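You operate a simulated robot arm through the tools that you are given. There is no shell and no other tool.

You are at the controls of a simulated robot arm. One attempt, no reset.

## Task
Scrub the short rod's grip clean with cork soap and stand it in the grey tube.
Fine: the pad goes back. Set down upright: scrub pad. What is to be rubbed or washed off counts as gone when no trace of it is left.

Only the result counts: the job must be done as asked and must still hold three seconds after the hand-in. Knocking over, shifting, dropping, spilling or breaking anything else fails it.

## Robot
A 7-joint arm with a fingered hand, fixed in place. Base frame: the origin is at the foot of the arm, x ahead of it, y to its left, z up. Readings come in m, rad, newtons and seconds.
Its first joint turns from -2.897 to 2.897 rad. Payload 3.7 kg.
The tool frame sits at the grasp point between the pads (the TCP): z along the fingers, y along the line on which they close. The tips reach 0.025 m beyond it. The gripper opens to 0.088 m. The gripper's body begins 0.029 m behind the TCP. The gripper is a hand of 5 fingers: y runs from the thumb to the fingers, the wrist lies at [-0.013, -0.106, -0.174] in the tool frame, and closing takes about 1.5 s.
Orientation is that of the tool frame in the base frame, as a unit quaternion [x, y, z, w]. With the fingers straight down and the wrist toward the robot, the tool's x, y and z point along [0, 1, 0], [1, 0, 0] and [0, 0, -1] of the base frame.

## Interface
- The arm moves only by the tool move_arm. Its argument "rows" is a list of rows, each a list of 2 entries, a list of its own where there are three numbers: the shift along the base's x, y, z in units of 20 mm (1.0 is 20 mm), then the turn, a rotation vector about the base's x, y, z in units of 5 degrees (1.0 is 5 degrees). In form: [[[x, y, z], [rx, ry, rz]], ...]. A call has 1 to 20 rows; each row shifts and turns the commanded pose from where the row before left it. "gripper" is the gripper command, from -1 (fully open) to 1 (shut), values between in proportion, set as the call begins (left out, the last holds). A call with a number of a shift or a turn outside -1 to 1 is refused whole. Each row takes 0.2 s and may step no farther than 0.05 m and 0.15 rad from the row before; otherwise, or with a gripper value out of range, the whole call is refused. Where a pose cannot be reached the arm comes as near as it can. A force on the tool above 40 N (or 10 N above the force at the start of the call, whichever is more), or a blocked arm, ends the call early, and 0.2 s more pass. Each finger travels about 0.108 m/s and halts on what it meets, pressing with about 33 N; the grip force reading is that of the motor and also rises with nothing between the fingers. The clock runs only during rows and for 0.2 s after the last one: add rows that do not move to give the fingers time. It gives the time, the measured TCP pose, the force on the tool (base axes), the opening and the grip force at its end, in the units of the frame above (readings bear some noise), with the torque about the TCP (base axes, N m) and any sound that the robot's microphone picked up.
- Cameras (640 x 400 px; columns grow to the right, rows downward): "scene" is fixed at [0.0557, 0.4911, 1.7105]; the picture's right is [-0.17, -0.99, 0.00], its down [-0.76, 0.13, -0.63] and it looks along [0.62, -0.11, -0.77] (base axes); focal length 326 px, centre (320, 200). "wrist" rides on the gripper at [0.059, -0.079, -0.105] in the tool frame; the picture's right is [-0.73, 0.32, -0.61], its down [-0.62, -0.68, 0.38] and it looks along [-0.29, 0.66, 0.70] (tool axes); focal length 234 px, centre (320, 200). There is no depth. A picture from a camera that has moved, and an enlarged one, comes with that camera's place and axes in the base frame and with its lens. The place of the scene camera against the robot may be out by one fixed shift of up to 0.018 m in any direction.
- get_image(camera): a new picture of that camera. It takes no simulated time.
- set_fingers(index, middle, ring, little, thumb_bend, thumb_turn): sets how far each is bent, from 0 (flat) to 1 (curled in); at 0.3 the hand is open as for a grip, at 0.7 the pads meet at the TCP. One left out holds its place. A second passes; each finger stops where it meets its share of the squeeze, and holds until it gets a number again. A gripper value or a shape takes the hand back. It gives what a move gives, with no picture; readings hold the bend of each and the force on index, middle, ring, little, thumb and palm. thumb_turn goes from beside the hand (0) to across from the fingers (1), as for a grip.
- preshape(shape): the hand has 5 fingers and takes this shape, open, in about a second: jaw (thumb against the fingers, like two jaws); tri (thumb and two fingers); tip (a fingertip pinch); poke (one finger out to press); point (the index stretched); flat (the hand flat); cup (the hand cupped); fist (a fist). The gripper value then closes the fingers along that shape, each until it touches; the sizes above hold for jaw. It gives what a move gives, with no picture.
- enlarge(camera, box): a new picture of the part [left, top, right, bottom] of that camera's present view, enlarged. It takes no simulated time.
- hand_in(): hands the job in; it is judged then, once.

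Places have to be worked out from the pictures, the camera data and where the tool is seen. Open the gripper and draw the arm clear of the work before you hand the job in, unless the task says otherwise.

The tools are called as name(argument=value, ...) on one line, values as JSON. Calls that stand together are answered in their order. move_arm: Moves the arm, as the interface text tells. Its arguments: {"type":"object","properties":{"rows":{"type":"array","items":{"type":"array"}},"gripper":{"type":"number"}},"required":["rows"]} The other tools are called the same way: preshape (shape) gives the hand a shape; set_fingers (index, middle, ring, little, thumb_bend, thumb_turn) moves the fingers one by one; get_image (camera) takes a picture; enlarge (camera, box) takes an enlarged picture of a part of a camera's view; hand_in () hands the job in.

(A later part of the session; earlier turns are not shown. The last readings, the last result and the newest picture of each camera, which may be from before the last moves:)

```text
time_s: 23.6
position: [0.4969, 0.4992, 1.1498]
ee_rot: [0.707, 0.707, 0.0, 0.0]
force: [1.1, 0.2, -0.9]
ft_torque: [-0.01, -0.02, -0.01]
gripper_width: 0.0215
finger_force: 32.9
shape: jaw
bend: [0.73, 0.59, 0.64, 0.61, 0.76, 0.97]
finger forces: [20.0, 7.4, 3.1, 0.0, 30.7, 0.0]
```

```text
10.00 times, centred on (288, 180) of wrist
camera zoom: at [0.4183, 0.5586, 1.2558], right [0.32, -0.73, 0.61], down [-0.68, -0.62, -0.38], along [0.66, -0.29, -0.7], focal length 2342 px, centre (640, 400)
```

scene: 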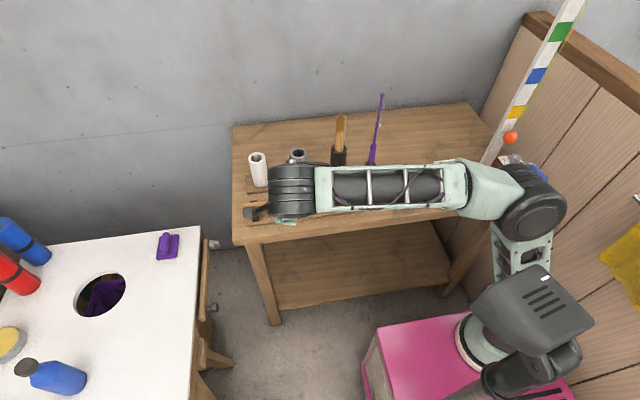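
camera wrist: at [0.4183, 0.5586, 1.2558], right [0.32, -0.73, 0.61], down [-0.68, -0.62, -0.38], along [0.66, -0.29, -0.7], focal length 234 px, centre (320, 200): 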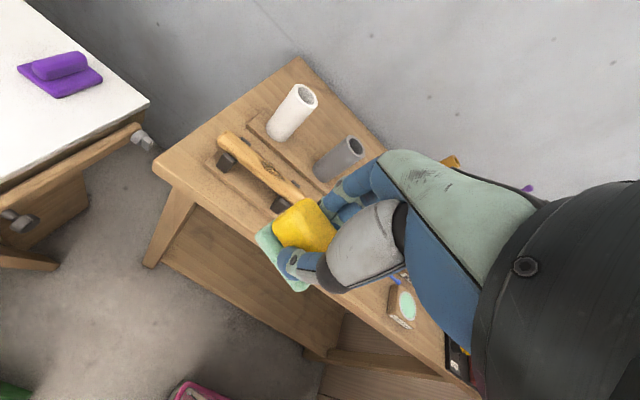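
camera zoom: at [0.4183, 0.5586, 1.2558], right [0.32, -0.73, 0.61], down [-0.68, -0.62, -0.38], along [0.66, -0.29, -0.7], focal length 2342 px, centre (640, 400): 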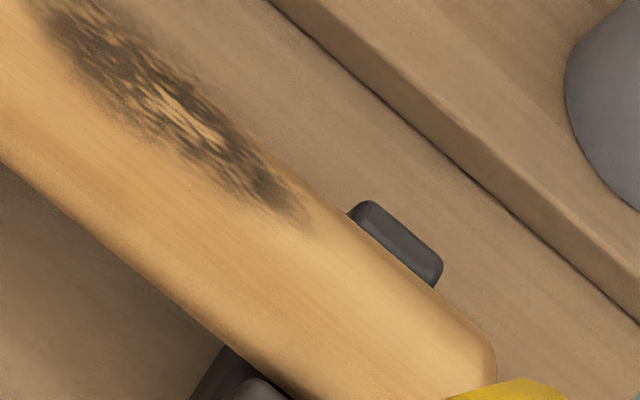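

The grip is about 29 mm in diameter (top at z≈0.9625). The stain spans y 0.50–0.57 on the top and far side, between cradles at y≈0.486 and 0.597. I'll bring the pad above the stain with +15° yaw so it lines up with the rod.

move_arm(rows=[[[0.9, 0.18, -0.3], [0, 0, 0.3]], [[0.9, 0.18, -0.4], [0, 0, 0.3]], [[0.9, 0.18, -0.4], [0, 0, 0.3]], [[0.9, 0.18, -0.4], [0, 0, 0.3]], [[0.9, 0.18, -0.4], [0, 0, 0.3]], [[0.9, 0.18, -0.4], [0, 0, 0.3]], [[0.9, 0.18, -0.5], [0, 0, 0.3]], [[0.9, 0.18, -0.5], [0, 0, 0.3]], [[0.9, 0.18, -0.6], [0, 0, 0.3]], [[0.9, 0.18, -0.6], [0, 0, 0.3]], [[0, 0, 0], [0, 0, 0]]])

get_image(camera="wrist")

enlarge(camera="wrist", box=[200, 150, 420, 330])

enlarge(camera="scene", box=[220, 100, 420, 225])

```text
time_s: 26.0
position: [0.6778, 0.5334, 1.0595]
ee_rot: [0.609, 0.793, 0.0, 0.0]
force: [0.8, -0.1, -0.1]
ft_torque: [0.05, 0.01, 0.0]
gripper_width: 0.0218
finger_force: 33.5
shape: jaw
bend: [0.73, 0.59, 0.64, 0.61, 0.76, 0.97]
finger forces: [20.2, 7.4, 3.0, 0.0, 30.6, 0.0]
```

```text
taken
camera wrist: at [0.5856, 0.5713, 1.1666], right [0.5, -0.62, 0.61], down [-0.5, -0.78, -0.38], along [0.71, -0.11, -0.7], focal length 234 px, centre (320, 200)
```

wrist: 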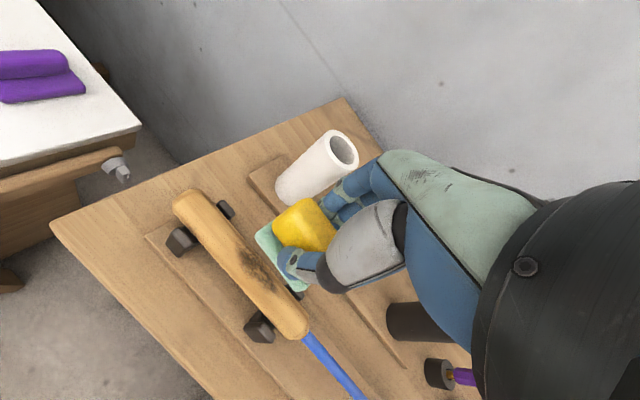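

```text
2.22 times, centred on (310, 240) of wrist
camera zoom: at [0.5856, 0.5713, 1.1666], right [0.5, -0.62, 0.61], down [-0.5, -0.78, -0.38], along [0.71, -0.11, -0.7], focal length 520 px, centre (342, 111)
```

zoom: 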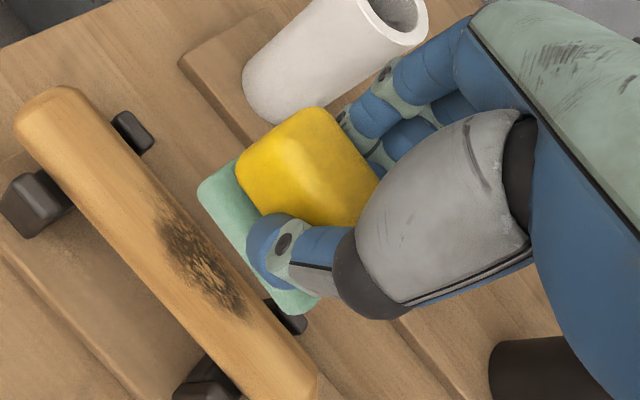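

```text
3.20 times, centred on (320, 162) of scene
camera zoom: at [0.0557, 0.4911, 1.7105], right [-0.17, -0.99, 0.0], down [-0.76, 0.13, -0.63], along [0.62, -0.11, -0.77], focal length 1042 px, centre (320, 320)
```

zoom: 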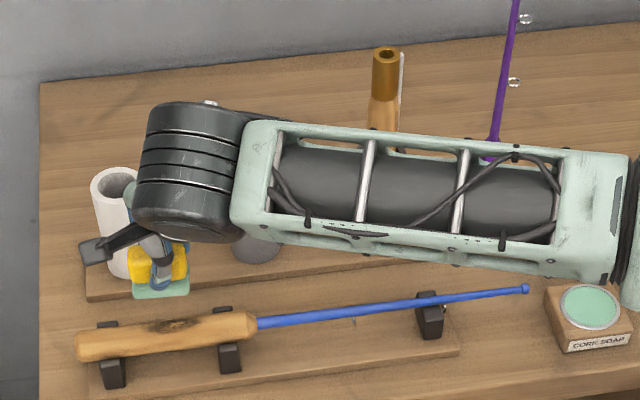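

The stain covers roughly −30° to +40° around the top of the grip. I'll lower the pad to a few millimetres above the grip and check the alignment.

move_arm(rows=[[[0, 0, -0.6], [0, 0, 0]], [[0, 0, -0.6], [0, 0, 0]], [[0, 0, -0.6], [0, 0, 0]], [[0, 0, -0.5], [0, 0, 0]], [[0, 0, -0.1], [0, 0, 0]], [[0, 0, 0], [0, 0, 0]]])

enlarge(camera="wrist", box=[200, 150, 420, 330])

enlarge(camera="scene", box=[220, 140, 340, 230])

```text
time_s: 27.4
position: [0.6783, 0.5351, 1.0147]
ee_rot: [0.608, 0.794, 0.0, 0.001]
force: [-0.2, -0.5, 0.1]
ft_torque: [0.01, 0.01, -0.05]
gripper_width: 0.0217
finger_force: 33.0
shape: jaw
bend: [0.73, 0.59, 0.64, 0.61, 0.76, 0.97]
finger forces: [20.1, 7.5, 3.0, 0.1, 30.5, 0.0]
```

```text
2.22 times, centred on (310, 240) of wrist
camera zoom: at [0.5868, 0.5727, 1.1196], right [0.5, -0.62, 0.61], down [-0.5, -0.78, -0.38], along [0.71, -0.11, -0.7], focal length 520 px, centre (342, 111)
```

zoom: 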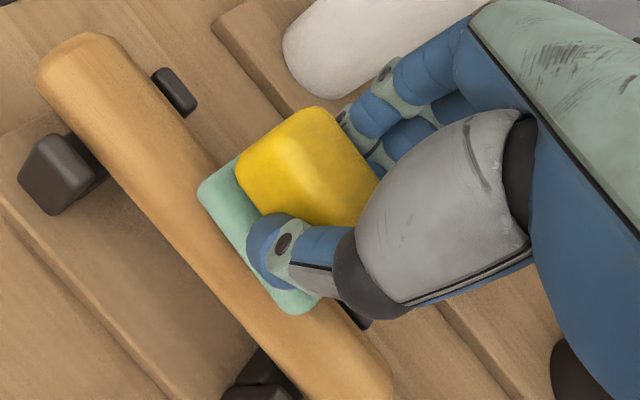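

```text
4.44 times, centred on (280, 185) of scene
camera zoom: at [0.0557, 0.4911, 1.7105], right [-0.17, -0.99, 0.0], down [-0.76, 0.13, -0.63], along [0.62, -0.11, -0.77], focal length 1446 px, centre (498, 267)
```

zoom: 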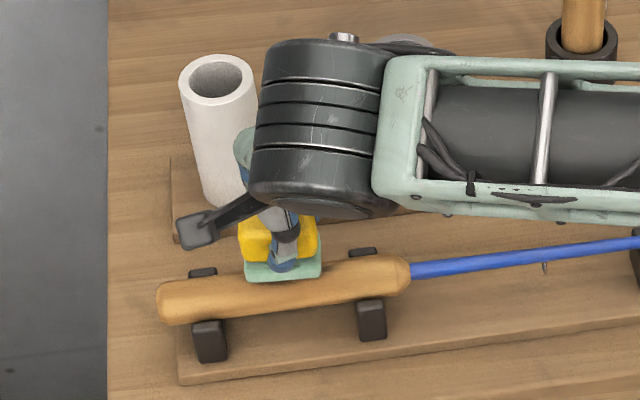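

The pad is about 1 cm above the grip and aligned, but roughly 6 mm too far in +x. I'll shift it back and lower to first contact.

move_arm(rows=[[[-0.15, 0, -0.1], [0, 0, 0]], [[-0.15, 0, -0.15], [0, 0, 0]], [[0, 0, -0.1], [0, 0, 0]], [[0, 0, -0.05], [0, 0, 0]], [[0, 0, 0], [0, 0, 0]]])

```text
time_s: 28.6
position: [0.6722, 0.536, 1.0065]
ee_rot: [0.609, 0.793, 0.0, 0.001]
force: [-0.5, 0.7, 9.7]
ft_torque: [0.04, -0.02, 0.03]
gripper_width: 0.0221
finger_force: 33.2
shape: jaw
bend: [0.73, 0.59, 0.64, 0.61, 0.76, 0.97]
finger forces: [21.0, 7.7, 2.9, 0.1, 31.6, 0.0]
```

Contact is made at about 10 N. I'll stroke back and forth along the grip, ±15 mm.

move_arm(rows=[[[-0.02, 0.4, 0], [0, 0, 0]], [[-0.02, 0.35, 0], [0, 0, 0]], [[0.02, -0.4, 0], [0, 0, 0]], [[0.02, -0.4, 0], [0, 0, 0]], [[0.02, -0.4, 0], [0, 0, 0]], [[0.02, -0.3, 0], [0, 0, 0]], [[-0.02, 0.4, 0], [0, 0, 0]], [[-0.02, 0.4, 0], [0, 0, 0]], [[0, 0, 0], [0, 0, 0]]])

enlarge(camera="wrist", box=[200, 150, 420, 330])

enlarge(camera="scene", box=[220, 140, 340, 230])

```text
time_s: 30.6
position: [0.6719, 0.5347, 1.0039]
ee_rot: [0.608, 0.794, 0.0, 0.0]
force: [1.4, -3.0, 12.4]
ft_torque: [0.05, -0.06, -0.01]
gripper_width: 0.0215
finger_force: 33.1
shape: jaw
bend: [0.73, 0.59, 0.66, 0.61, 0.78, 0.95]
finger forces: [22.9, 8.3, 1.3, 0.0, 31.4, 0.1]
```

```text
2.22 times, centred on (310, 240) of wrist
camera zoom: at [0.5809, 0.573, 1.1104], right [0.5, -0.62, 0.61], down [-0.5, -0.78, -0.38], along [0.71, -0.11, -0.7], focal length 520 px, centre (342, 111)
```

zoom: 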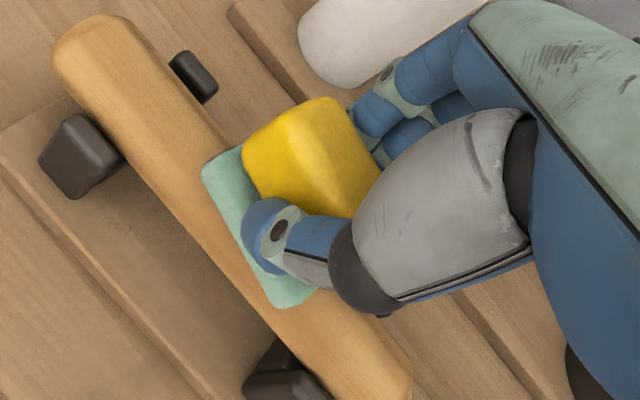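

```text
4.44 times, centred on (280, 185) of scene
camera zoom: at [0.0557, 0.4911, 1.7105], right [-0.17, -0.99, 0.0], down [-0.76, 0.13, -0.63], along [0.62, -0.11, -0.77], focal length 1446 px, centre (498, 267)
```

zoom: 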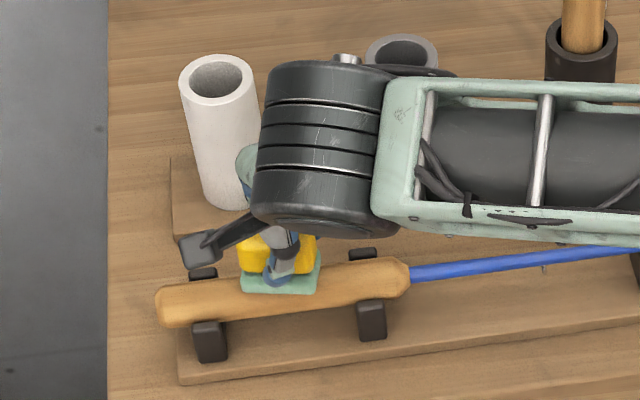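

The strokes went well, though the pad is creeping slightly in the grasp. I'll lift up and shift to -x a little to see how much stain is left.

move_arm(rows=[[[0, 0, 0.4], [0, 0, 0]], [[0, 0, 0.7], [0, 0, 0]], [[0, 0, 0.9], [0, 0, 0]], [[0, 0, 0.8], [0, 0, 0]], [[0, 0, 0], [0, 0, 0]]])

enlarge(camera="wrist", box=[160, 160, 340, 340])

enlarge(camera="scene", box=[240, 180, 330, 225])

```text
time_s: 31.8
position: [0.6727, 0.537, 1.0589]
ee_rot: [0.609, 0.793, 0.0, 0.0]
force: [0.7, 0.0, -1.0]
ft_torque: [0.02, 0.05, 0.03]
gripper_width: 0.0214
finger_force: 33.1
shape: jaw
bend: [0.73, 0.59, 0.66, 0.61, 0.78, 0.95]
finger forces: [21.4, 7.6, 1.2, 0.1, 30.2, 0.0]
```

```text
2.22 times, centred on (250, 250) of wrist
camera zoom: at [0.581, 0.5731, 1.165], right [0.5, -0.62, 0.61], down [-0.5, -0.78, -0.38], along [0.71, -0.11, -0.7], focal length 520 px, centre (476, 89)
```

zoom: 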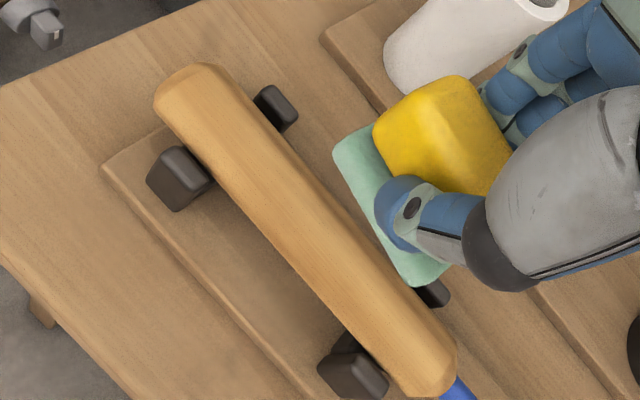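

```text
7.11 times, centred on (285, 202) of scene
camera zoom: at [0.0557, 0.4911, 1.7105], right [-0.17, -0.99, 0.0], down [-0.76, 0.13, -0.63], along [0.62, -0.11, -0.77], focal length 2314 px, centre (569, 182)
```

zoom: 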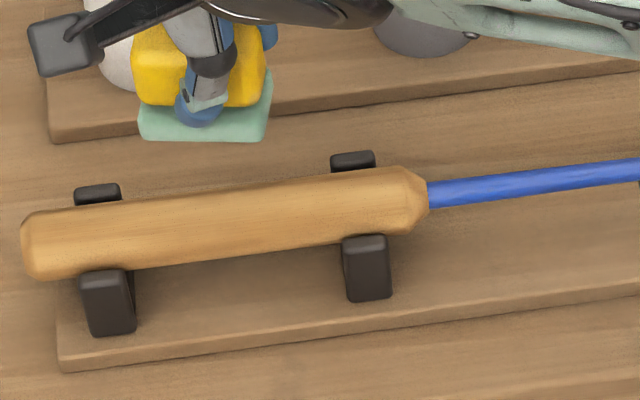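

The stain looks gone from both cameras. I'll rise and move over in +x so the wrist camera can see the far side of the grip too.

move_arm(rows=[[[0, 0, 1], [0, 0, 0]], [[0, 0, 1], [0, 0, 0]], [[0, 0, 1], [0, 0, 0]], [[0, 0, 1], [0, 0, 0]], [[0.4, -0.2, 1], [0, 0, 0]], [[0.9, -0.3, 1], [0, 0, 0]], [[0.9, -0.3, 1], [0, 0, 0]], [[0.9, -0.3, 0], [0, 0, 0]], [[0.9, -0.3, 0], [0, 0, 0]], [[0.9, -0.3, 0], [0, 0, 0]], [[0.9, 0, 0], [0, 0, 0]], [[0, 0, 0], [0, 0, 0]]])

get_image(camera="wrist")

enlarge(camera="wrist", box=[0, 250, 240, 400])

get_image(camera="scene")

```text
time_s: 34.4
position: [0.7894, 0.5026, 1.2014]
ee_rot: [0.609, 0.793, -0.001, 0.001]
force: [0.5, -0.4, 0.6]
ft_torque: [0.01, 0.02, 0.04]
gripper_width: 0.0214
finger_force: 33.3
shape: jaw
bend: [0.73, 0.59, 0.66, 0.61, 0.78, 0.95]
finger forces: [21.2, 7.8, 1.3, 0.1, 30.4, 0.1]
```

```text
taken
camera wrist: at [0.6981, 0.5393, 1.3075], right [0.5, -0.62, 0.61], down [-0.5, -0.78, -0.38], along [0.71, -0.11, -0.7], focal length 234 px, centre (320, 200)
```

wrist: 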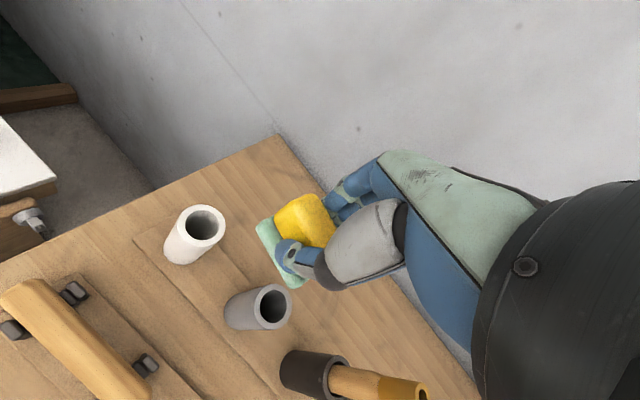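

```text
2.67 times, centred on (120, 325) of wrist
camera zoom: at [0.6981, 0.5393, 1.3075], right [0.5, -0.62, 0.61], down [-0.5, -0.78, -0.38], along [0.71, -0.11, -0.7], focal length 624 px, centre (853, -133)
```

zoom: 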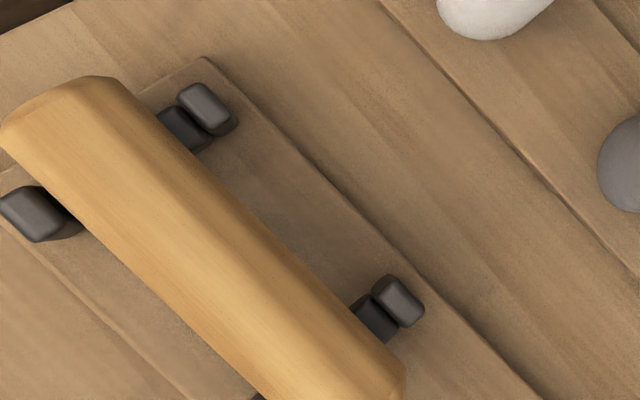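

```text
taken
```

scene: 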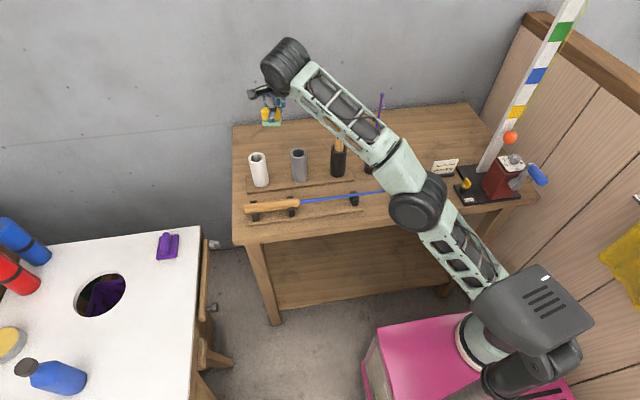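

The far side is clean as well, so the stain is gone. While I'm here I'll enlarge the grey tube from above to pin down its position.

enlarge(camera="wrist", box=[210, 270, 306, 345])

enlarge(camera="wrist", box=[0, 270, 160, 400])

enlarge(camera="scene", box=[240, 140, 340, 225])

```text
5.33 times, centred on (258, 308) of wrist
camera zoom: at [0.6981, 0.5393, 1.3075], right [0.5, -0.62, 0.61], down [-0.5, -0.78, -0.38], along [0.71, -0.11, -0.7], focal length 1249 px, centre (651, -373)
```

zoom: 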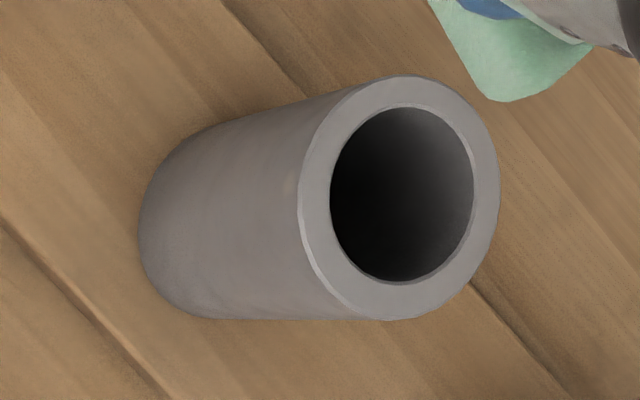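

```text
3.08 times, centred on (80, 335) of wrist
camera zoom: at [0.6981, 0.5393, 1.3075], right [0.5, -0.62, 0.61], down [-0.5, -0.78, -0.38], along [0.71, -0.11, -0.7], focal length 720 px, centre (1058, -215)
```

zoom: 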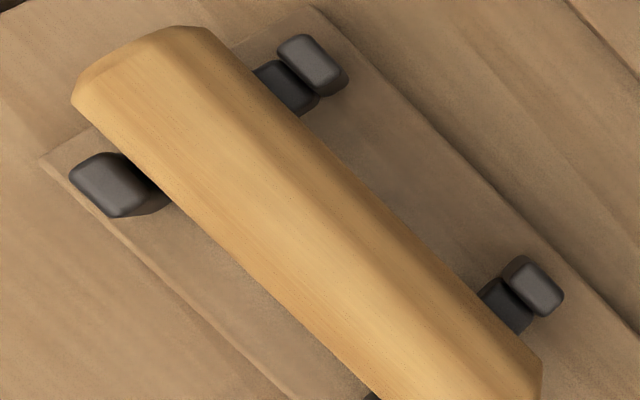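

```text
4.71 times, centred on (290, 182) of scene
camera zoom: at [0.0557, 0.4911, 1.7105], right [-0.17, -0.99, 0.0], down [-0.76, 0.13, -0.63], along [0.62, -0.11, -0.77], focal length 1532 px, centre (461, 282)
```

zoom: 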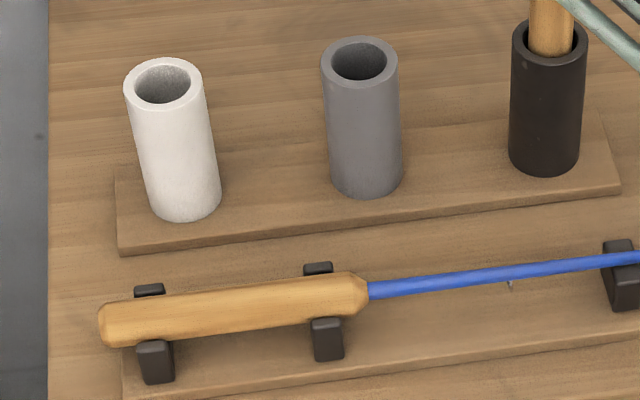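

The grey tube's rim centre triangulates to (0.808, 0.442, 1.021). Next I'll return the pad: back off in x, add the yaw that makes it square to the table again, and head back towards its place.

move_arm(rows=[[[-1, 0, 0], [0, 0, 0.2325]], [[-1, 0, 0], [0, 0, 0.2325]], [[-1, 0, 0], [0, 0, 0.2325]], [[-1, 0, 0], [0, 0, 0.2325]], [[-1, 0, 0], [0, 0, 0.2325]], [[-1, 0, 0], [0, 0, 0.2325]], [[-1, 0, 0], [0, 0, 0.2325]], [[-0.4, -0.5, 0], [0, 0, 0.2325]], [[0, -1, -0.2], [0, 0, 0]], [[0, -1, -0.3], [0, 0, 0]], [[0, -1, -0.3], [0, 0, 0]], [[0, -1, -0.3], [0, 0, 0]], [[0, -1, -0.3], [0, 0, 0]], [[0, -1, -0.3], [0, 0, 0]], [[0, -1, -0.3], [0, 0, 0]], [[0, -1, -0.3], [0, 0, 0]], [[0, -1, -0.3], [0, 0, 0]], [[0, -1, -0.3], [0, 0, 0]], [[0, -1, -0.3], [0, 0, 0]], [[0, -1, -0.3], [0, 0, 0]]])

get_image(camera="scene")

```text
time_s: 38.6
position: [0.6398, 0.2508, 1.1298]
ee_rot: [0.542, 0.84, 0.0, 0.0]
force: [-0.3, -0.3, 0.1]
ft_torque: [0.0, 0.0, -0.01]
gripper_width: 0.0213
finger_force: 33.1
shape: jaw
bend: [0.73, 0.59, 0.66, 0.61, 0.78, 0.95]
finger forces: [21.3, 7.7, 1.5, 0.0, 30.4, 0.0]
```

```text
taken
```

scene: 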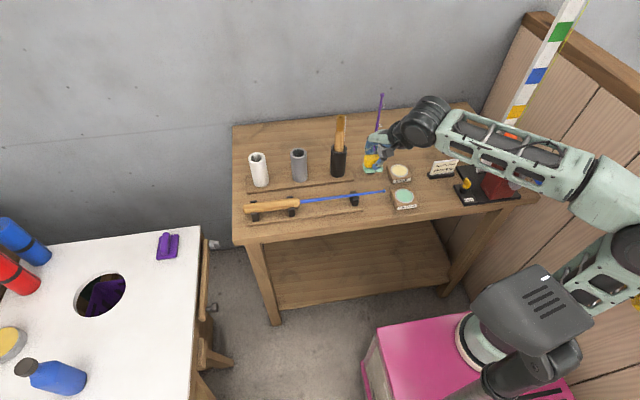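

The path is clear, so I'll continue to above the pad's original spot at z≈1.02 and check the clearance around the reel.

move_arm(rows=[[[0.057, -0.973, -0.4], [0, 0, 0]], [[0.057, -0.973, -0.4], [0, 0, 0]], [[0.057, -0.973, -0.4], [0, 0, 0]], [[0.057, -0.973, -0.4], [0, 0, 0]], [[0.057, -0.973, -0.4], [0, 0, 0]], [[0.057, -0.973, -0.4], [0, 0, 0]], [[0.057, -0.973, -0.4], [0, 0, 0]], [[0.057, -0.973, -0.4], [0, 0, 0]], [[0.057, -0.973, -0.4], [0, 0, 0]], [[0.057, -0.973, -0.4], [0, 0, 0]], [[0.057, -0.973, -0.4], [0, 0, 0]], [[0.057, -0.973, -0.4], [0, 0, 0]], [[0, 0, 0], [0, 0, 0]]])

enlarge(camera="scene", box=[380, 90, 600, 230])

enlarge(camera="wrist", box=[160, 150, 400, 330])

```text
time_s: 41.4
position: [0.654, 0.0184, 1.035]
ee_rot: [0.543, 0.84, 0.0, 0.0]
force: [-0.7, 0.6, -0.5]
ft_torque: [-0.01, 0.01, 0.03]
gripper_width: 0.0211
finger_force: 32.9
shape: jaw
bend: [0.73, 0.59, 0.66, 0.61, 0.78, 0.95]
finger forces: [21.3, 7.8, 1.3, 0.0, 30.4, 0.0]
```

```text
2.86 times, centred on (490, 160) of scene
camera zoom: at [0.0557, 0.4911, 1.7105], right [-0.17, -0.99, 0.0], down [-0.76, 0.13, -0.63], along [0.62, -0.11, -0.77], focal length 930 px, centre (-166, 314)
```

zoom: 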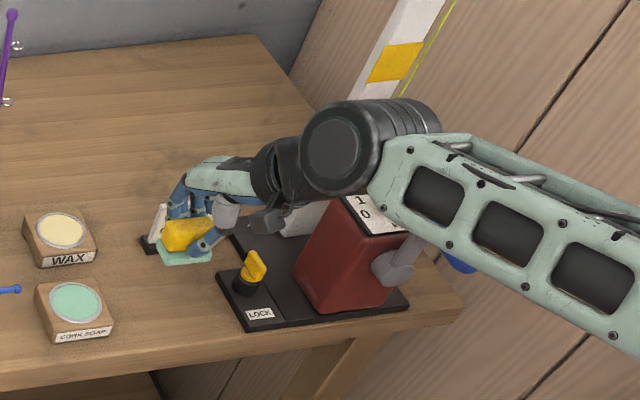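

```text
2.22 times, centred on (280, 240) of wrist
camera zoom: at [0.5575, 0.0397, 1.1404], right [0.59, -0.53, 0.61], down [-0.36, -0.85, -0.38], along [0.72, 0.01, -0.7], focal length 520 px, centre (409, 111)
```

zoom: 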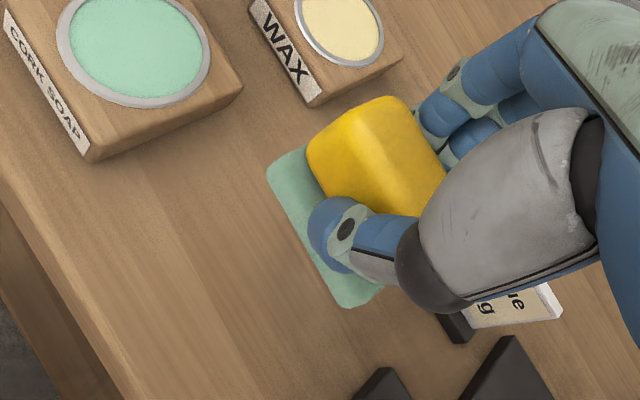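

The pad's front edge now sits at x≈0.639, y 0.00–0.046, square and right over its original footprint, and the forearm is clear of the reel. I'll descend to just above the table.

move_arm(rows=[[[0.05, -0.03, -0.7], [0, 0, 0]], [[0, 0, -0.7], [0, 0, 0]], [[0, 0, -0.7], [0, 0, 0]], [[0, 0, -0.7], [0, 0, 0]], [[0, 0, -0.7], [0, 0, 0]], [[0, 0, -0.5], [0, 0, 0]], [[0, 0, -0.2], [0, 0, 0]], [[0, 0, 0], [0, 0, 0]]])

enlarge(camera="scene", box=[380, 90, 600, 230])

enlarge(camera="wrist", box=[160, 150, 400, 330])

```text
time_s: 43.2
position: [0.6548, 0.0187, 0.9505]
ee_rot: [0.542, 0.84, 0.0, 0.0]
force: [0.3, 0.0, -0.5]
ft_torque: [0.02, -0.01, 0.0]
gripper_width: 0.0211
finger_force: 33.2
shape: jaw
bend: [0.73, 0.59, 0.66, 0.61, 0.78, 0.95]
finger forces: [21.3, 7.8, 1.4, 0.1, 30.5, 0.0]
```

```text
2.86 times, centred on (490, 160) of scene
camera zoom: at [0.0557, 0.4911, 1.7105], right [-0.17, -0.99, 0.0], down [-0.76, 0.13, -0.63], along [0.62, -0.11, -0.77], focal length 930 px, centre (-166, 314)
```

zoom: 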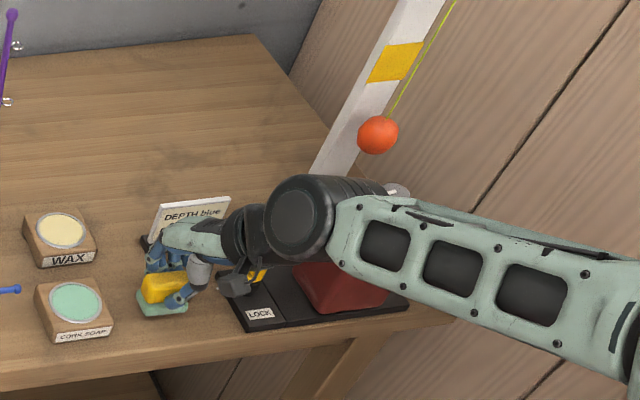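

```text
2.22 times, centred on (280, 240) of wrist
camera zoom: at [0.5577, 0.0399, 1.0563], right [0.59, -0.53, 0.61], down [-0.36, -0.85, -0.38], along [0.72, 0.01, -0.7], focal length 520 px, centre (409, 111)
```

zoom: 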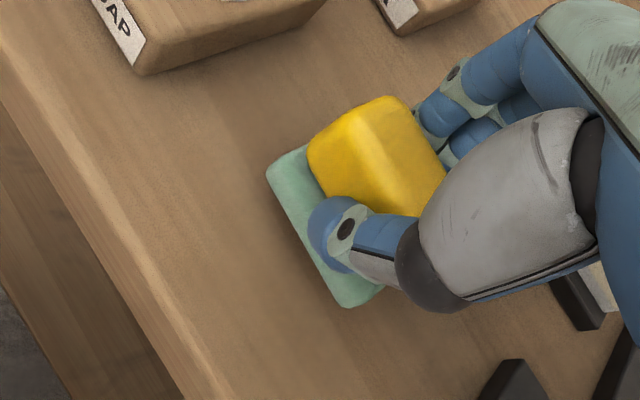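

Everything is clear; the dark box near the lock is just the camera, high above it. I'll lower the last few millimetres gently to contact.

move_arm(rows=[[[0, 0, -0.1], [0, 0, 0]], [[0, 0, -0.1], [0, 0, 0]], [[0, 0, -0.05], [0, 0, 0]], [[0, 0, 0], [0, 0, 0]]])

```text
time_s: 44.2
position: [0.6542, 0.017, 0.945]
ee_rot: [0.542, 0.84, 0.0, 0.001]
force: [0.7, 0.7, -0.9]
ft_torque: [0.02, 0.0, 0.02]
gripper_width: 0.0213
finger_force: 33.0
shape: jaw
bend: [0.73, 0.59, 0.66, 0.61, 0.78, 0.95]
finger forces: [21.2, 7.8, 1.4, 0.0, 30.5, 0.1]
```

No contact yet at TCP z=0.945, so I'll keep lowering in 1 mm steps.

move_arm(rows=[[[0, 0, -0.05], [0, 0, 0]], [[0, 0, -0.05], [0, 0, 0]], [[0, 0, 0], [0, 0, 0]]])

```text
time_s: 45.0
position: [0.6535, 0.0175, 0.9434]
ee_rot: [0.543, 0.84, 0.0, 0.0]
force: [-0.6, -0.6, -0.4]
ft_torque: [-0.01, -0.03, 0.03]
gripper_width: 0.021
finger_force: 33.4
shape: jaw
bend: [0.73, 0.59, 0.66, 0.61, 0.78, 0.95]
finger forces: [21.4, 7.8, 1.4, 0.0, 30.4, 0.0]
```

Still no contact, so I'll lower another 2 mm.

move_arm(rows=[[[0, 0, -0.05], [0, 0, 0]], [[0, 0, -0.05], [0, 0, 0]], [[0, 0, 0], [0, 0, 0]]])

```text
time_s: 45.8
position: [0.6549, 0.0164, 0.9412]
ee_rot: [0.542, 0.84, 0.001, 0.0]
force: [-2.2, 0.1, 7.1]
ft_torque: [0.01, -0.05, 0.03]
gripper_width: 0.0213
finger_force: 33.2
shape: jaw
bend: [0.73, 0.59, 0.66, 0.61, 0.78, 0.95]
finger forces: [20.7, 7.6, 1.1, 0.0, 32.0, 0.1]
```

The pad touches down at 7 N. I'll open the hand.

move_arm(gripper=-1, rows=[[[0, 0, 0], [0, 0, 0]], [[0, 0, 0], [0, 0, 0]], [[0, 0, 0], [0, 0, 0]], [[0, 0, 0], [0, 0, 0]], [[0, 0, 0], [0, 0, 0]], [[0, 0, 0], [0, 0, 0]]])

enlarge(camera="wrist", box=[160, 150, 400, 330])

enlarge(camera="scene", box=[400, 150, 480, 210])

```text
time_s: 47.2
position: [0.6555, 0.017, 0.941]
ee_rot: [0.543, 0.84, 0.0, 0.0]
force: [-0.2, -0.1, 0.2]
ft_torque: [0.03, -0.01, 0.02]
gripper_width: 0.0875
finger_force: 0.0
shape: jaw
bend: [0.3, 0.3, 0.3, 0.3, 0.3, 0.98]
finger forces: [0.0, 0.1, 0.0, 0.0, 0.0, 0.0]
```

```text
2.22 times, centred on (280, 240) of wrist
camera zoom: at [0.558, 0.0388, 1.0474], right [0.59, -0.53, 0.61], down [-0.36, -0.85, -0.38], along [0.72, 0.01, -0.7], focal length 520 px, centre (409, 111)
```

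zoom: 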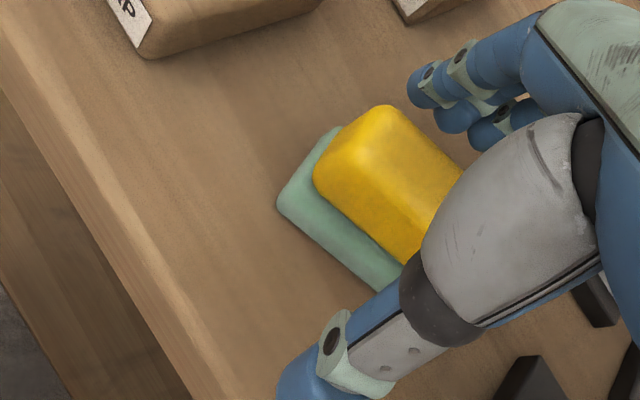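

```text
6.67 times, centred on (440, 180) of scene
camera zoom: at [0.0557, 0.4911, 1.7105], right [-0.17, -0.99, 0.0], down [-0.76, 0.13, -0.63], along [0.62, -0.11, -0.77], focal length 2170 px, centre (-480, 333)
```

zoom: 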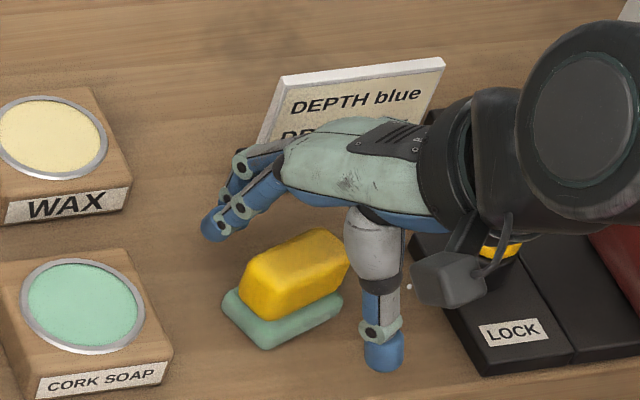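

The pad is upright and within a few millimetres of its original centre, but it sprang about 19° counter-clockwise on release. I'll regrasp it gently to undo that yaw, first centring and rising 3 mm.

move_arm(rows=[[[0.15, 0.18, 0.15], [0, 0, 0]], [[0, 0, 0], [0, 0, 0]]])

move_arm(gripper=1, rows=[[[0, 0, 0], [0, 0, 0]], [[0, 0, 0], [0, 0, 0]], [[0, 0, 0], [0, 0, 0]], [[0, 0, 0], [0, 0, 0]], [[0, 0, 0], [0, 0, 0]], [[0, 0, 0], [0, 0, 0]], [[0, 0, 0], [0, 0, 0]], [[0, 0, 0], [0, 0, 0]]])

enlarge(camera="wrist", box=[160, 150, 400, 330])

```text
time_s: 47.8
position: [0.6579, 0.0207, 0.9438]
ee_rot: [0.542, 0.84, -0.001, 0.0]
force: [-0.6, -0.3, 1.0]
ft_torque: [0.0, -0.01, 0.0]
gripper_width: 0.0875
finger_force: 0.0
shape: jaw
bend: [0.3, 0.3, 0.3, 0.3, 0.3, 0.98]
finger forces: [0.0, 0.0, 0.0, 0.0, 0.1, 0.0]
```

```text
time_s: 49.6
position: [0.658, 0.0207, 0.944]
ee_rot: [0.542, 0.841, 0.0, 0.0]
force: [-0.4, -0.4, -0.2]
ft_torque: [0.02, 0.02, -0.02]
gripper_width: 0.0203
finger_force: 33.1
shape: jaw
bend: [0.73, 0.58, 0.6, 0.61, 0.75, 0.99]
finger forces: [18.7, 7.8, 3.5, 0.1, 29.9, 0.1]
```

```text
2.22 times, centred on (280, 240) of wrist
camera zoom: at [0.5611, 0.0427, 1.0505], right [0.59, -0.53, 0.61], down [-0.36, -0.85, -0.38], along [0.72, 0.01, -0.7], focal length 520 px, centre (409, 111)
```

zoom: 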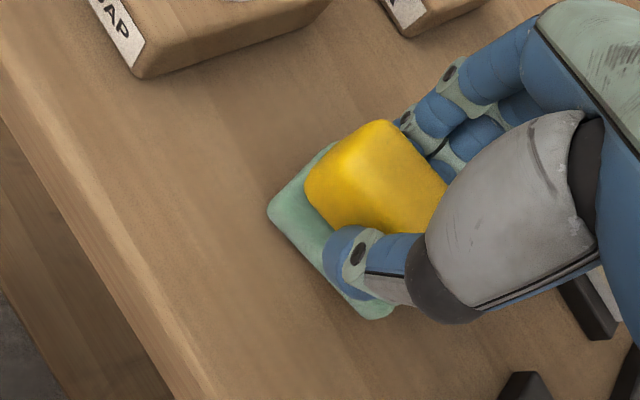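

Regrasped, the pad is at about +12° yaw. Allowing for some spring-back, I'll lift it 6 mm, turn −20°, and lower it again.

move_arm(rows=[[[0, 0, 0.15], [0, 0, 0]], [[0, 0, 0.15], [0, 0, 0]], [[0, 0, 0], [0, 0, -0.7]], [[0, 0, 0], [0, 0, -0.9]], [[0, 0, 0], [0, 0, -0.9]], [[0, 0, 0], [0, 0, -0.9]], [[0, 0, 0], [0, 0, -0.6]], [[0, 0, -0.15], [0, 0, 0]], [[0, 0, -0.1], [0, 0, 0]], [[0, 0, 0], [0, 0, 0]]])

enlarge(camera="wrist", box=[160, 150, 400, 330])

enlarge(camera="scene", box=[400, 150, 480, 210])

```text
time_s: 51.8
position: [0.6578, 0.0216, 0.9463]
ee_rot: [0.68, 0.733, 0.0, 0.0]
force: [0.3, 0.0, -0.3]
ft_torque: [-0.02, 0.01, -0.03]
gripper_width: 0.0206
finger_force: 33.2
shape: jaw
bend: [0.73, 0.58, 0.6, 0.61, 0.75, 0.99]
finger forces: [18.8, 7.7, 3.5, 0.0, 30.1, 0.0]
```

```text
2.22 times, centred on (280, 240) of wrist
camera zoom: at [0.574, 0.0749, 1.052], right [0.38, -0.7, 0.61], down [-0.63, -0.67, -0.38], along [0.68, -0.24, -0.7], focal length 520 px, centre (409, 111)
```

zoom: 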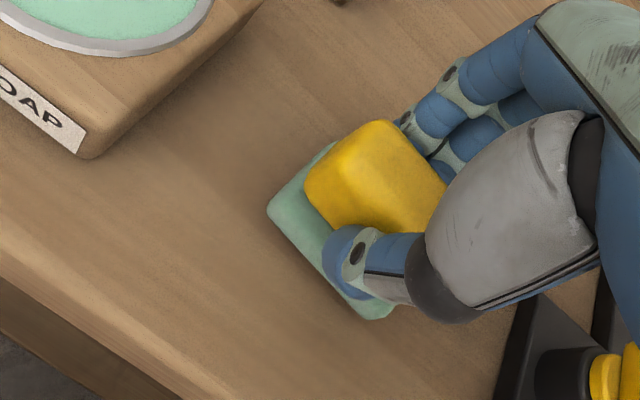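

```text
6.67 times, centred on (440, 180) of scene
camera zoom: at [0.0557, 0.4911, 1.7105], right [-0.17, -0.99, 0.0], down [-0.76, 0.13, -0.63], along [0.62, -0.11, -0.77], focal length 2170 px, centre (-480, 333)
```

zoom: 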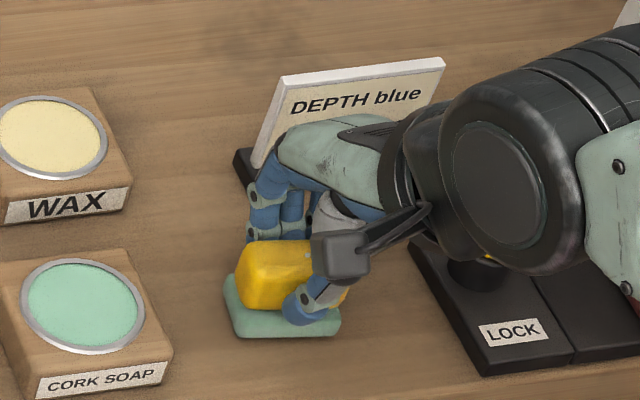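

I'll lower the pad in 1 mm steps onto the table; contact should come around TCP z≈0.944.

move_arm(rows=[[[0, 0, -0.05], [0, 0, 0]], [[0, 0, -0.05], [0, 0, 0]], [[0, 0, 0], [0, 0, 0]]])

```text
time_s: 52.6
position: [0.6569, 0.0219, 0.9436]
ee_rot: [0.68, 0.733, 0.001, 0.0]
force: [-0.4, 0.0, 4.6]
ft_torque: [-0.04, -0.05, 0.03]
gripper_width: 0.0204
finger_force: 33.3
shape: jaw
bend: [0.74, 0.58, 0.61, 0.61, 0.75, 0.99]
finger forces: [18.7, 8.0, 3.6, 0.0, 30.9, 0.1]
```

The pad is on the table with 4.6 N, so I'll release it.

move_arm(gripper=-1, rows=[[[0, 0, 0], [0, 0, 0]], [[0, 0, 0], [0, 0, 0]], [[0, 0, 0], [0, 0, 0]], [[0, 0, 0], [0, 0, 0]], [[0, 0, 0], [0, 0, 0]], [[0, 0, 0], [0, 0, 0]]])

enlarge(camera="wrist", box=[160, 150, 400, 330])

enlarge(camera="scene", box=[400, 150, 480, 210])

```text
time_s: 54.0
position: [0.6585, 0.0216, 0.9436]
ee_rot: [0.68, 0.733, -0.001, 0.001]
force: [-0.4, 0.6, -0.2]
ft_torque: [0.01, -0.02, -0.01]
gripper_width: 0.0877
finger_force: 0.1
shape: jaw
bend: [0.3, 0.3, 0.3, 0.3, 0.3, 0.98]
finger forces: [0.1, 0.0, 0.1, 0.0, 0.0, 0.0]
```

```text
2.22 times, centred on (280, 240) of wrist
camera zoom: at [0.5742, 0.0748, 1.0495], right [0.38, -0.7, 0.61], down [-0.63, -0.67, -0.38], along [0.68, -0.24, -0.7], focal length 520 px, centre (409, 111)
```

zoom: 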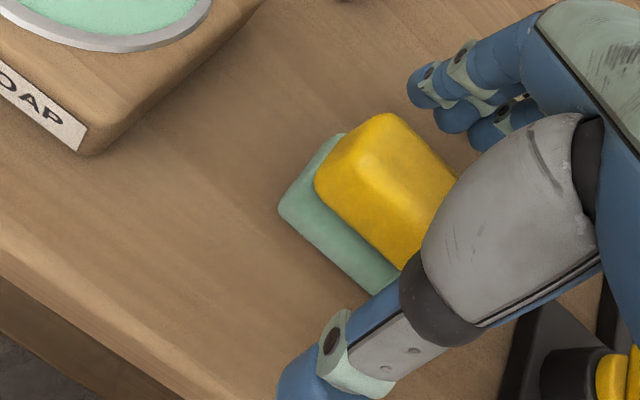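

```text
6.67 times, centred on (440, 180) of scene
camera zoom: at [0.0557, 0.4911, 1.7105], right [-0.17, -0.99, 0.0], down [-0.76, 0.13, -0.63], along [0.62, -0.11, -0.77], focal length 2170 px, centre (-480, 333)
```

zoom: 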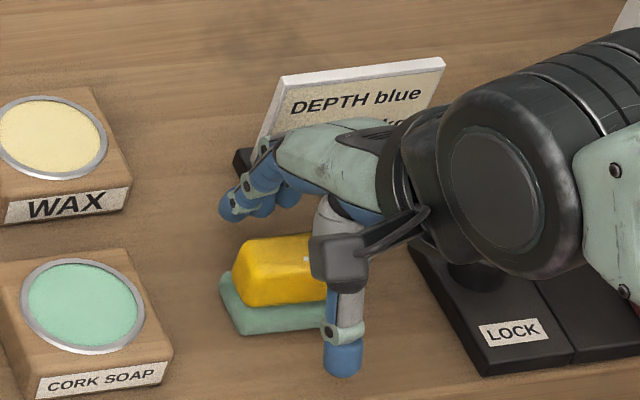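

The pad now sits almost exactly as it was originally. I'll rise straight up and head back towards the rod at a safe height.

move_arm(rows=[[[0, 0, 0.6], [0, 0, 0]], [[0, 0, 1], [0, 0, 0]], [[0, 0, 1], [0, 0, 0]], [[0, 0, 1], [0, 0, 0]], [[0, 0, 1], [0, 0, 0]], [[0, 0, 1], [0, 0, 0]], [[-0.2, 1, 0.6], [0, 0, 0]], [[-0.2, 1, 0.6], [0, 0, 0]], [[-0.2, 1, 0.6], [0, 0, 0]], [[-0.2, 1, 0.6], [0, 0, 0]], [[-0.2, 1, 0], [0, 0, 0]], [[-0.2, 1, 0], [0, 0, 0]], [[-0.2, 1, 0], [0, 0, 0]], [[-0.2, 1, 0], [0, 0, 0]], [[-0.2, 1, 0], [0, 0, 0]], [[-0.2, 1, 0], [0, 0, 0]], [[-0.2, 1, 0], [0, 0, 0]], [[-0.2, 1, 0], [0, 0, 0]], [[-0.2, 1, 0], [0, 0, 0]], [[-0.2, 1, 0], [0, 0, 0]]])

set_fingers(index=0, little=0)

get_image(camera="scene")

get_image(camera="wrist")

enlarge(camera="scene", box=[320, 90, 440, 210])

```text
time_s: 58.2
position: [0.6035, 0.3016, 1.1043]
ee_rot: [0.68, 0.733, 0.0, 0.0]
force: [-0.7, -0.9, 0.0]
ft_torque: [-0.02, -0.02, 0.0]
gripper_width: 0.0876
finger_force: 0.0
shape: jaw
bend: [0.3, 0.3, 0.3, 0.3, 0.3, 0.98]
finger forces: [0.0, 0.0, 0.0, 0.0, 0.1, 0.1]
```

```text
time_s: 59.2
position: [0.6029, 0.302, 1.1042]
ee_rot: [0.68, 0.733, 0.001, 0.0]
force: [-1.1, 0.3, 0.3]
ft_torque: [0.05, -0.01, 0.0]
gripper_width: 0.1176
finger_force: 0.2
shape: fingers
bend: [0.0, 0.3, 0.3, 0.0, 0.3, 0.98]
finger forces: [0.0, 0.0, 0.0, 0.1, 0.1, 0.0]
```

```text
taken
```

scene: 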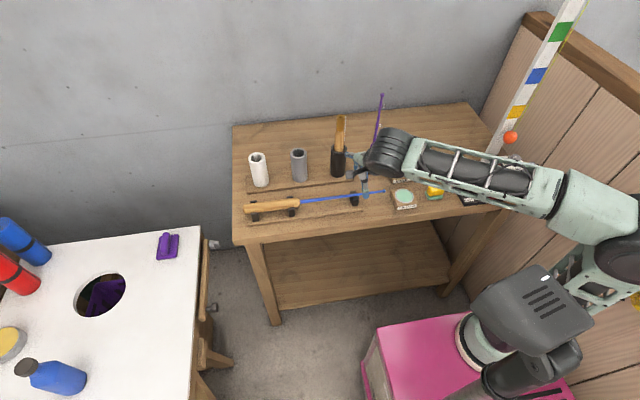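

```text
taken
camera wrist: at [0.5192, 0.3549, 1.21], right [0.38, -0.7, 0.61], down [-0.63, -0.67, -0.38], along [0.68, -0.24, -0.7], focal length 234 px, centre (320, 200)
```

wrist: 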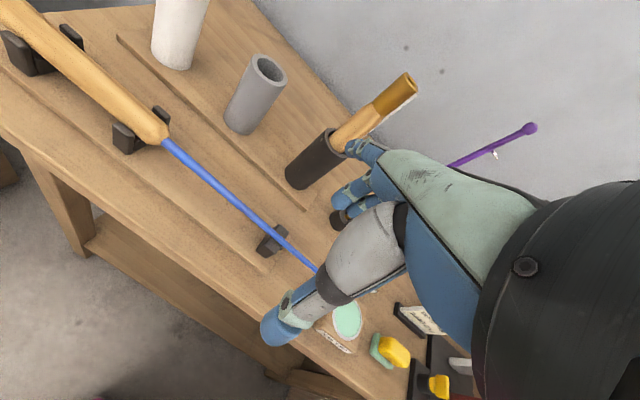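

```text
3.33 times, centred on (380, 150) of scene
camera zoom: at [0.0557, 0.4911, 1.7105], right [-0.17, -0.99, 0.0], down [-0.76, 0.13, -0.63], along [0.62, -0.11, -0.77], focal length 1085 px, centre (120, 367)
```

zoom: 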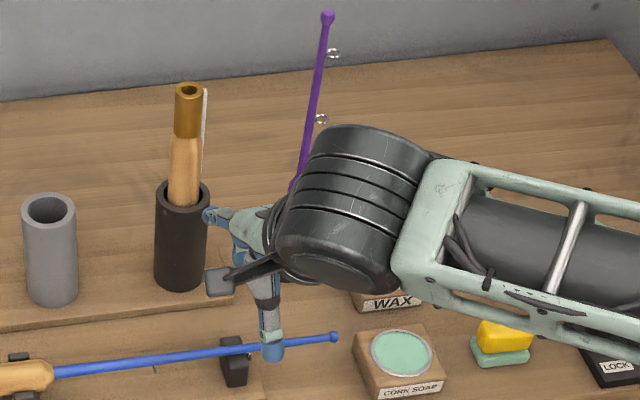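

The outer two fingers are extended and the inner two are still at grip-open. I need to know which outer finger lies on the butt side, so I'll bend the index back to 0.3 and compare.

set_fingers(index=0.3)

enlarge(camera="wrist", box=[240, 110, 440, 260])

enlarge(camera="scene", box=[320, 120, 400, 210])

```text
time_s: 60.2
position: [0.6041, 0.3009, 1.1029]
ee_rot: [0.68, 0.733, 0.0, 0.0]
force: [-0.4, 0.3, -0.4]
ft_torque: [0.0, 0.0, 0.02]
gripper_width: 0.0846
finger_force: 0.0
shape: fingers
bend: [0.3, 0.3, 0.3, 0.0, 0.3, 0.98]
finger forces: [0.0, 0.0, 0.0, 0.0, 0.1, 0.0]
```

```text
2.67 times, centred on (340, 185) of wrist
camera zoom: at [0.5192, 0.3549, 1.21], right [0.38, -0.7, 0.61], down [-0.63, -0.67, -0.38], along [0.68, -0.24, -0.7], focal length 624 px, centre (267, 240)
```

zoom: 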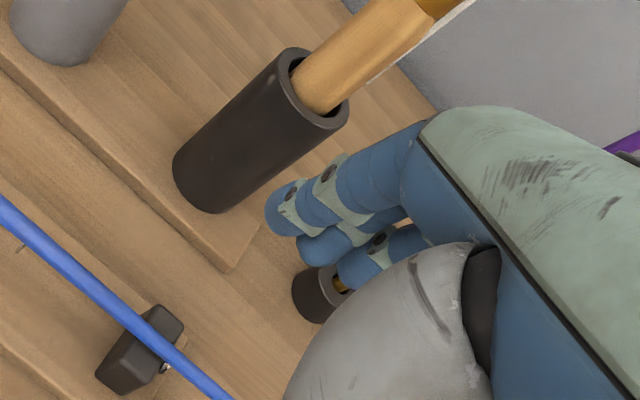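

```text
4.44 times, centred on (360, 165) of scene
camera zoom: at [0.0557, 0.4911, 1.7105], right [-0.17, -0.99, 0.0], down [-0.76, 0.13, -0.63], along [0.62, -0.11, -0.77], focal length 1446 px, centre (142, 356)
```

zoom: 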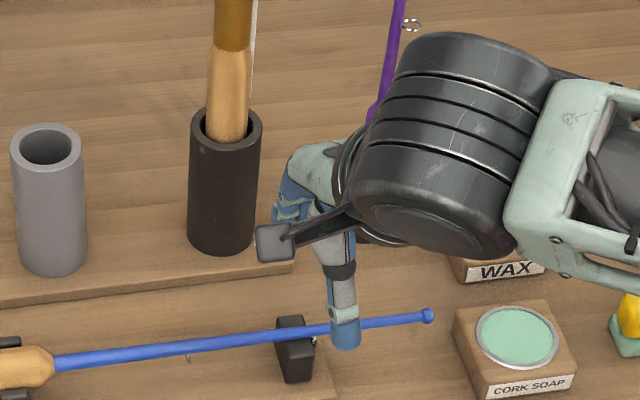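

The index is the butt-side finger. I'll hold the rod with thumb, index, middle and ring, leaving the little finger straight so it clears the front cradle. First I'll move to a fresh viewpoint of the rod.

move_arm(rows=[[[-0.25, 1, 0.1], [0, 0, 0]], [[-0.25, 1, 0.1], [0, 0, 0]], [[-0.25, 1, 0.1], [0, 0, 0]], [[-0.25, 1, 0.1], [0, 0, 0]], [[-0.25, 1, 0.1], [0, 0, 0]], [[-0.25, 1, 0.1], [0, 0, 0]], [[-0.25, 1, 0.1], [0, 0, 0]], [[-0.25, 1, 0.1], [0, 0, 0]], [[-0.25, 1, 0.1], [0, 0, 0]], [[-0.25, 0.6, 0.1], [0, 0, 0]], [[0, 0, 0], [0, 0, 0]]])

get_image(camera="wrist")

enlarge(camera="wrist", box=[180, 80, 340, 220])

enlarge(camera="scene", box=[230, 130, 400, 230])

```text
time_s: 62.6
position: [0.5517, 0.4927, 1.1239]
ee_rot: [0.681, 0.733, 0.0, 0.001]
force: [0.2, 0.0, -0.4]
ft_torque: [-0.01, 0.0, -0.02]
gripper_width: 0.0849
finger_force: 0.1
shape: fingers
bend: [0.3, 0.3, 0.3, 0.0, 0.3, 0.98]
finger forces: [0.1, 0.0, 0.0, 0.1, 0.0, 0.0]
```

```text
taken
camera wrist: at [0.4684, 0.5463, 1.2292], right [0.38, -0.7, 0.61], down [-0.63, -0.67, -0.38], along [0.68, -0.24, -0.7], focal length 234 px, centre (320, 200)
```

wrist: 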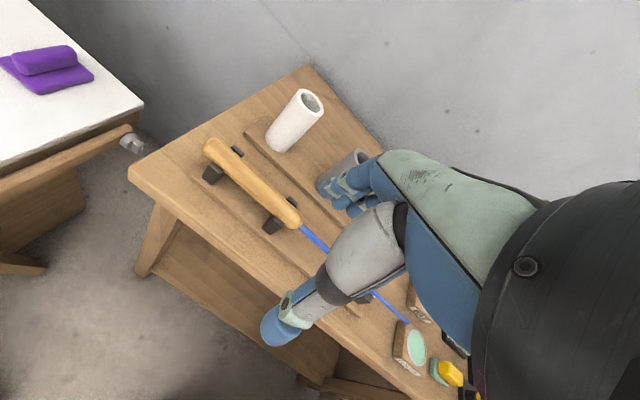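

```text
2.86 times, centred on (260, 150) of wrist
camera zoom: at [0.4684, 0.5463, 1.2292], right [0.38, -0.7, 0.61], down [-0.63, -0.67, -0.38], along [0.68, -0.24, -0.7], focal length 669 px, centre (491, 343)
```

zoom: 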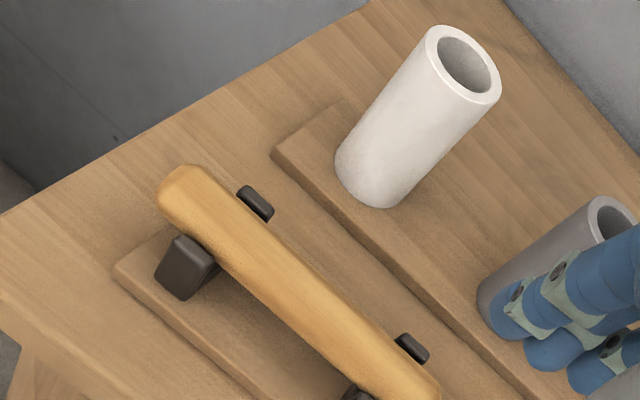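

```text
3.76 times, centred on (315, 180) of scene
camera zoom: at [0.0557, 0.4911, 1.7105], right [-0.17, -0.99, 0.0], down [-0.76, 0.13, -0.63], along [0.62, -0.11, -0.77], focal length 1225 px, centre (339, 275)
```

zoom: 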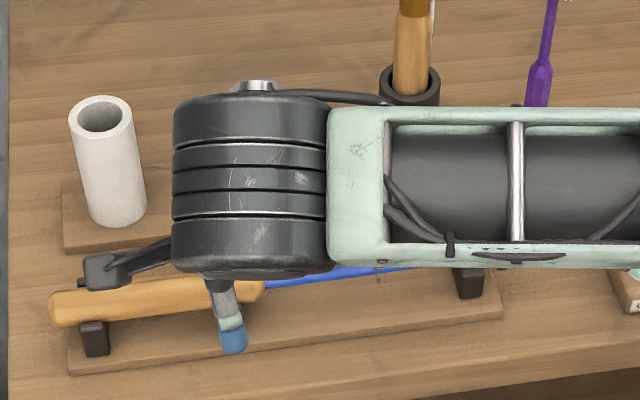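

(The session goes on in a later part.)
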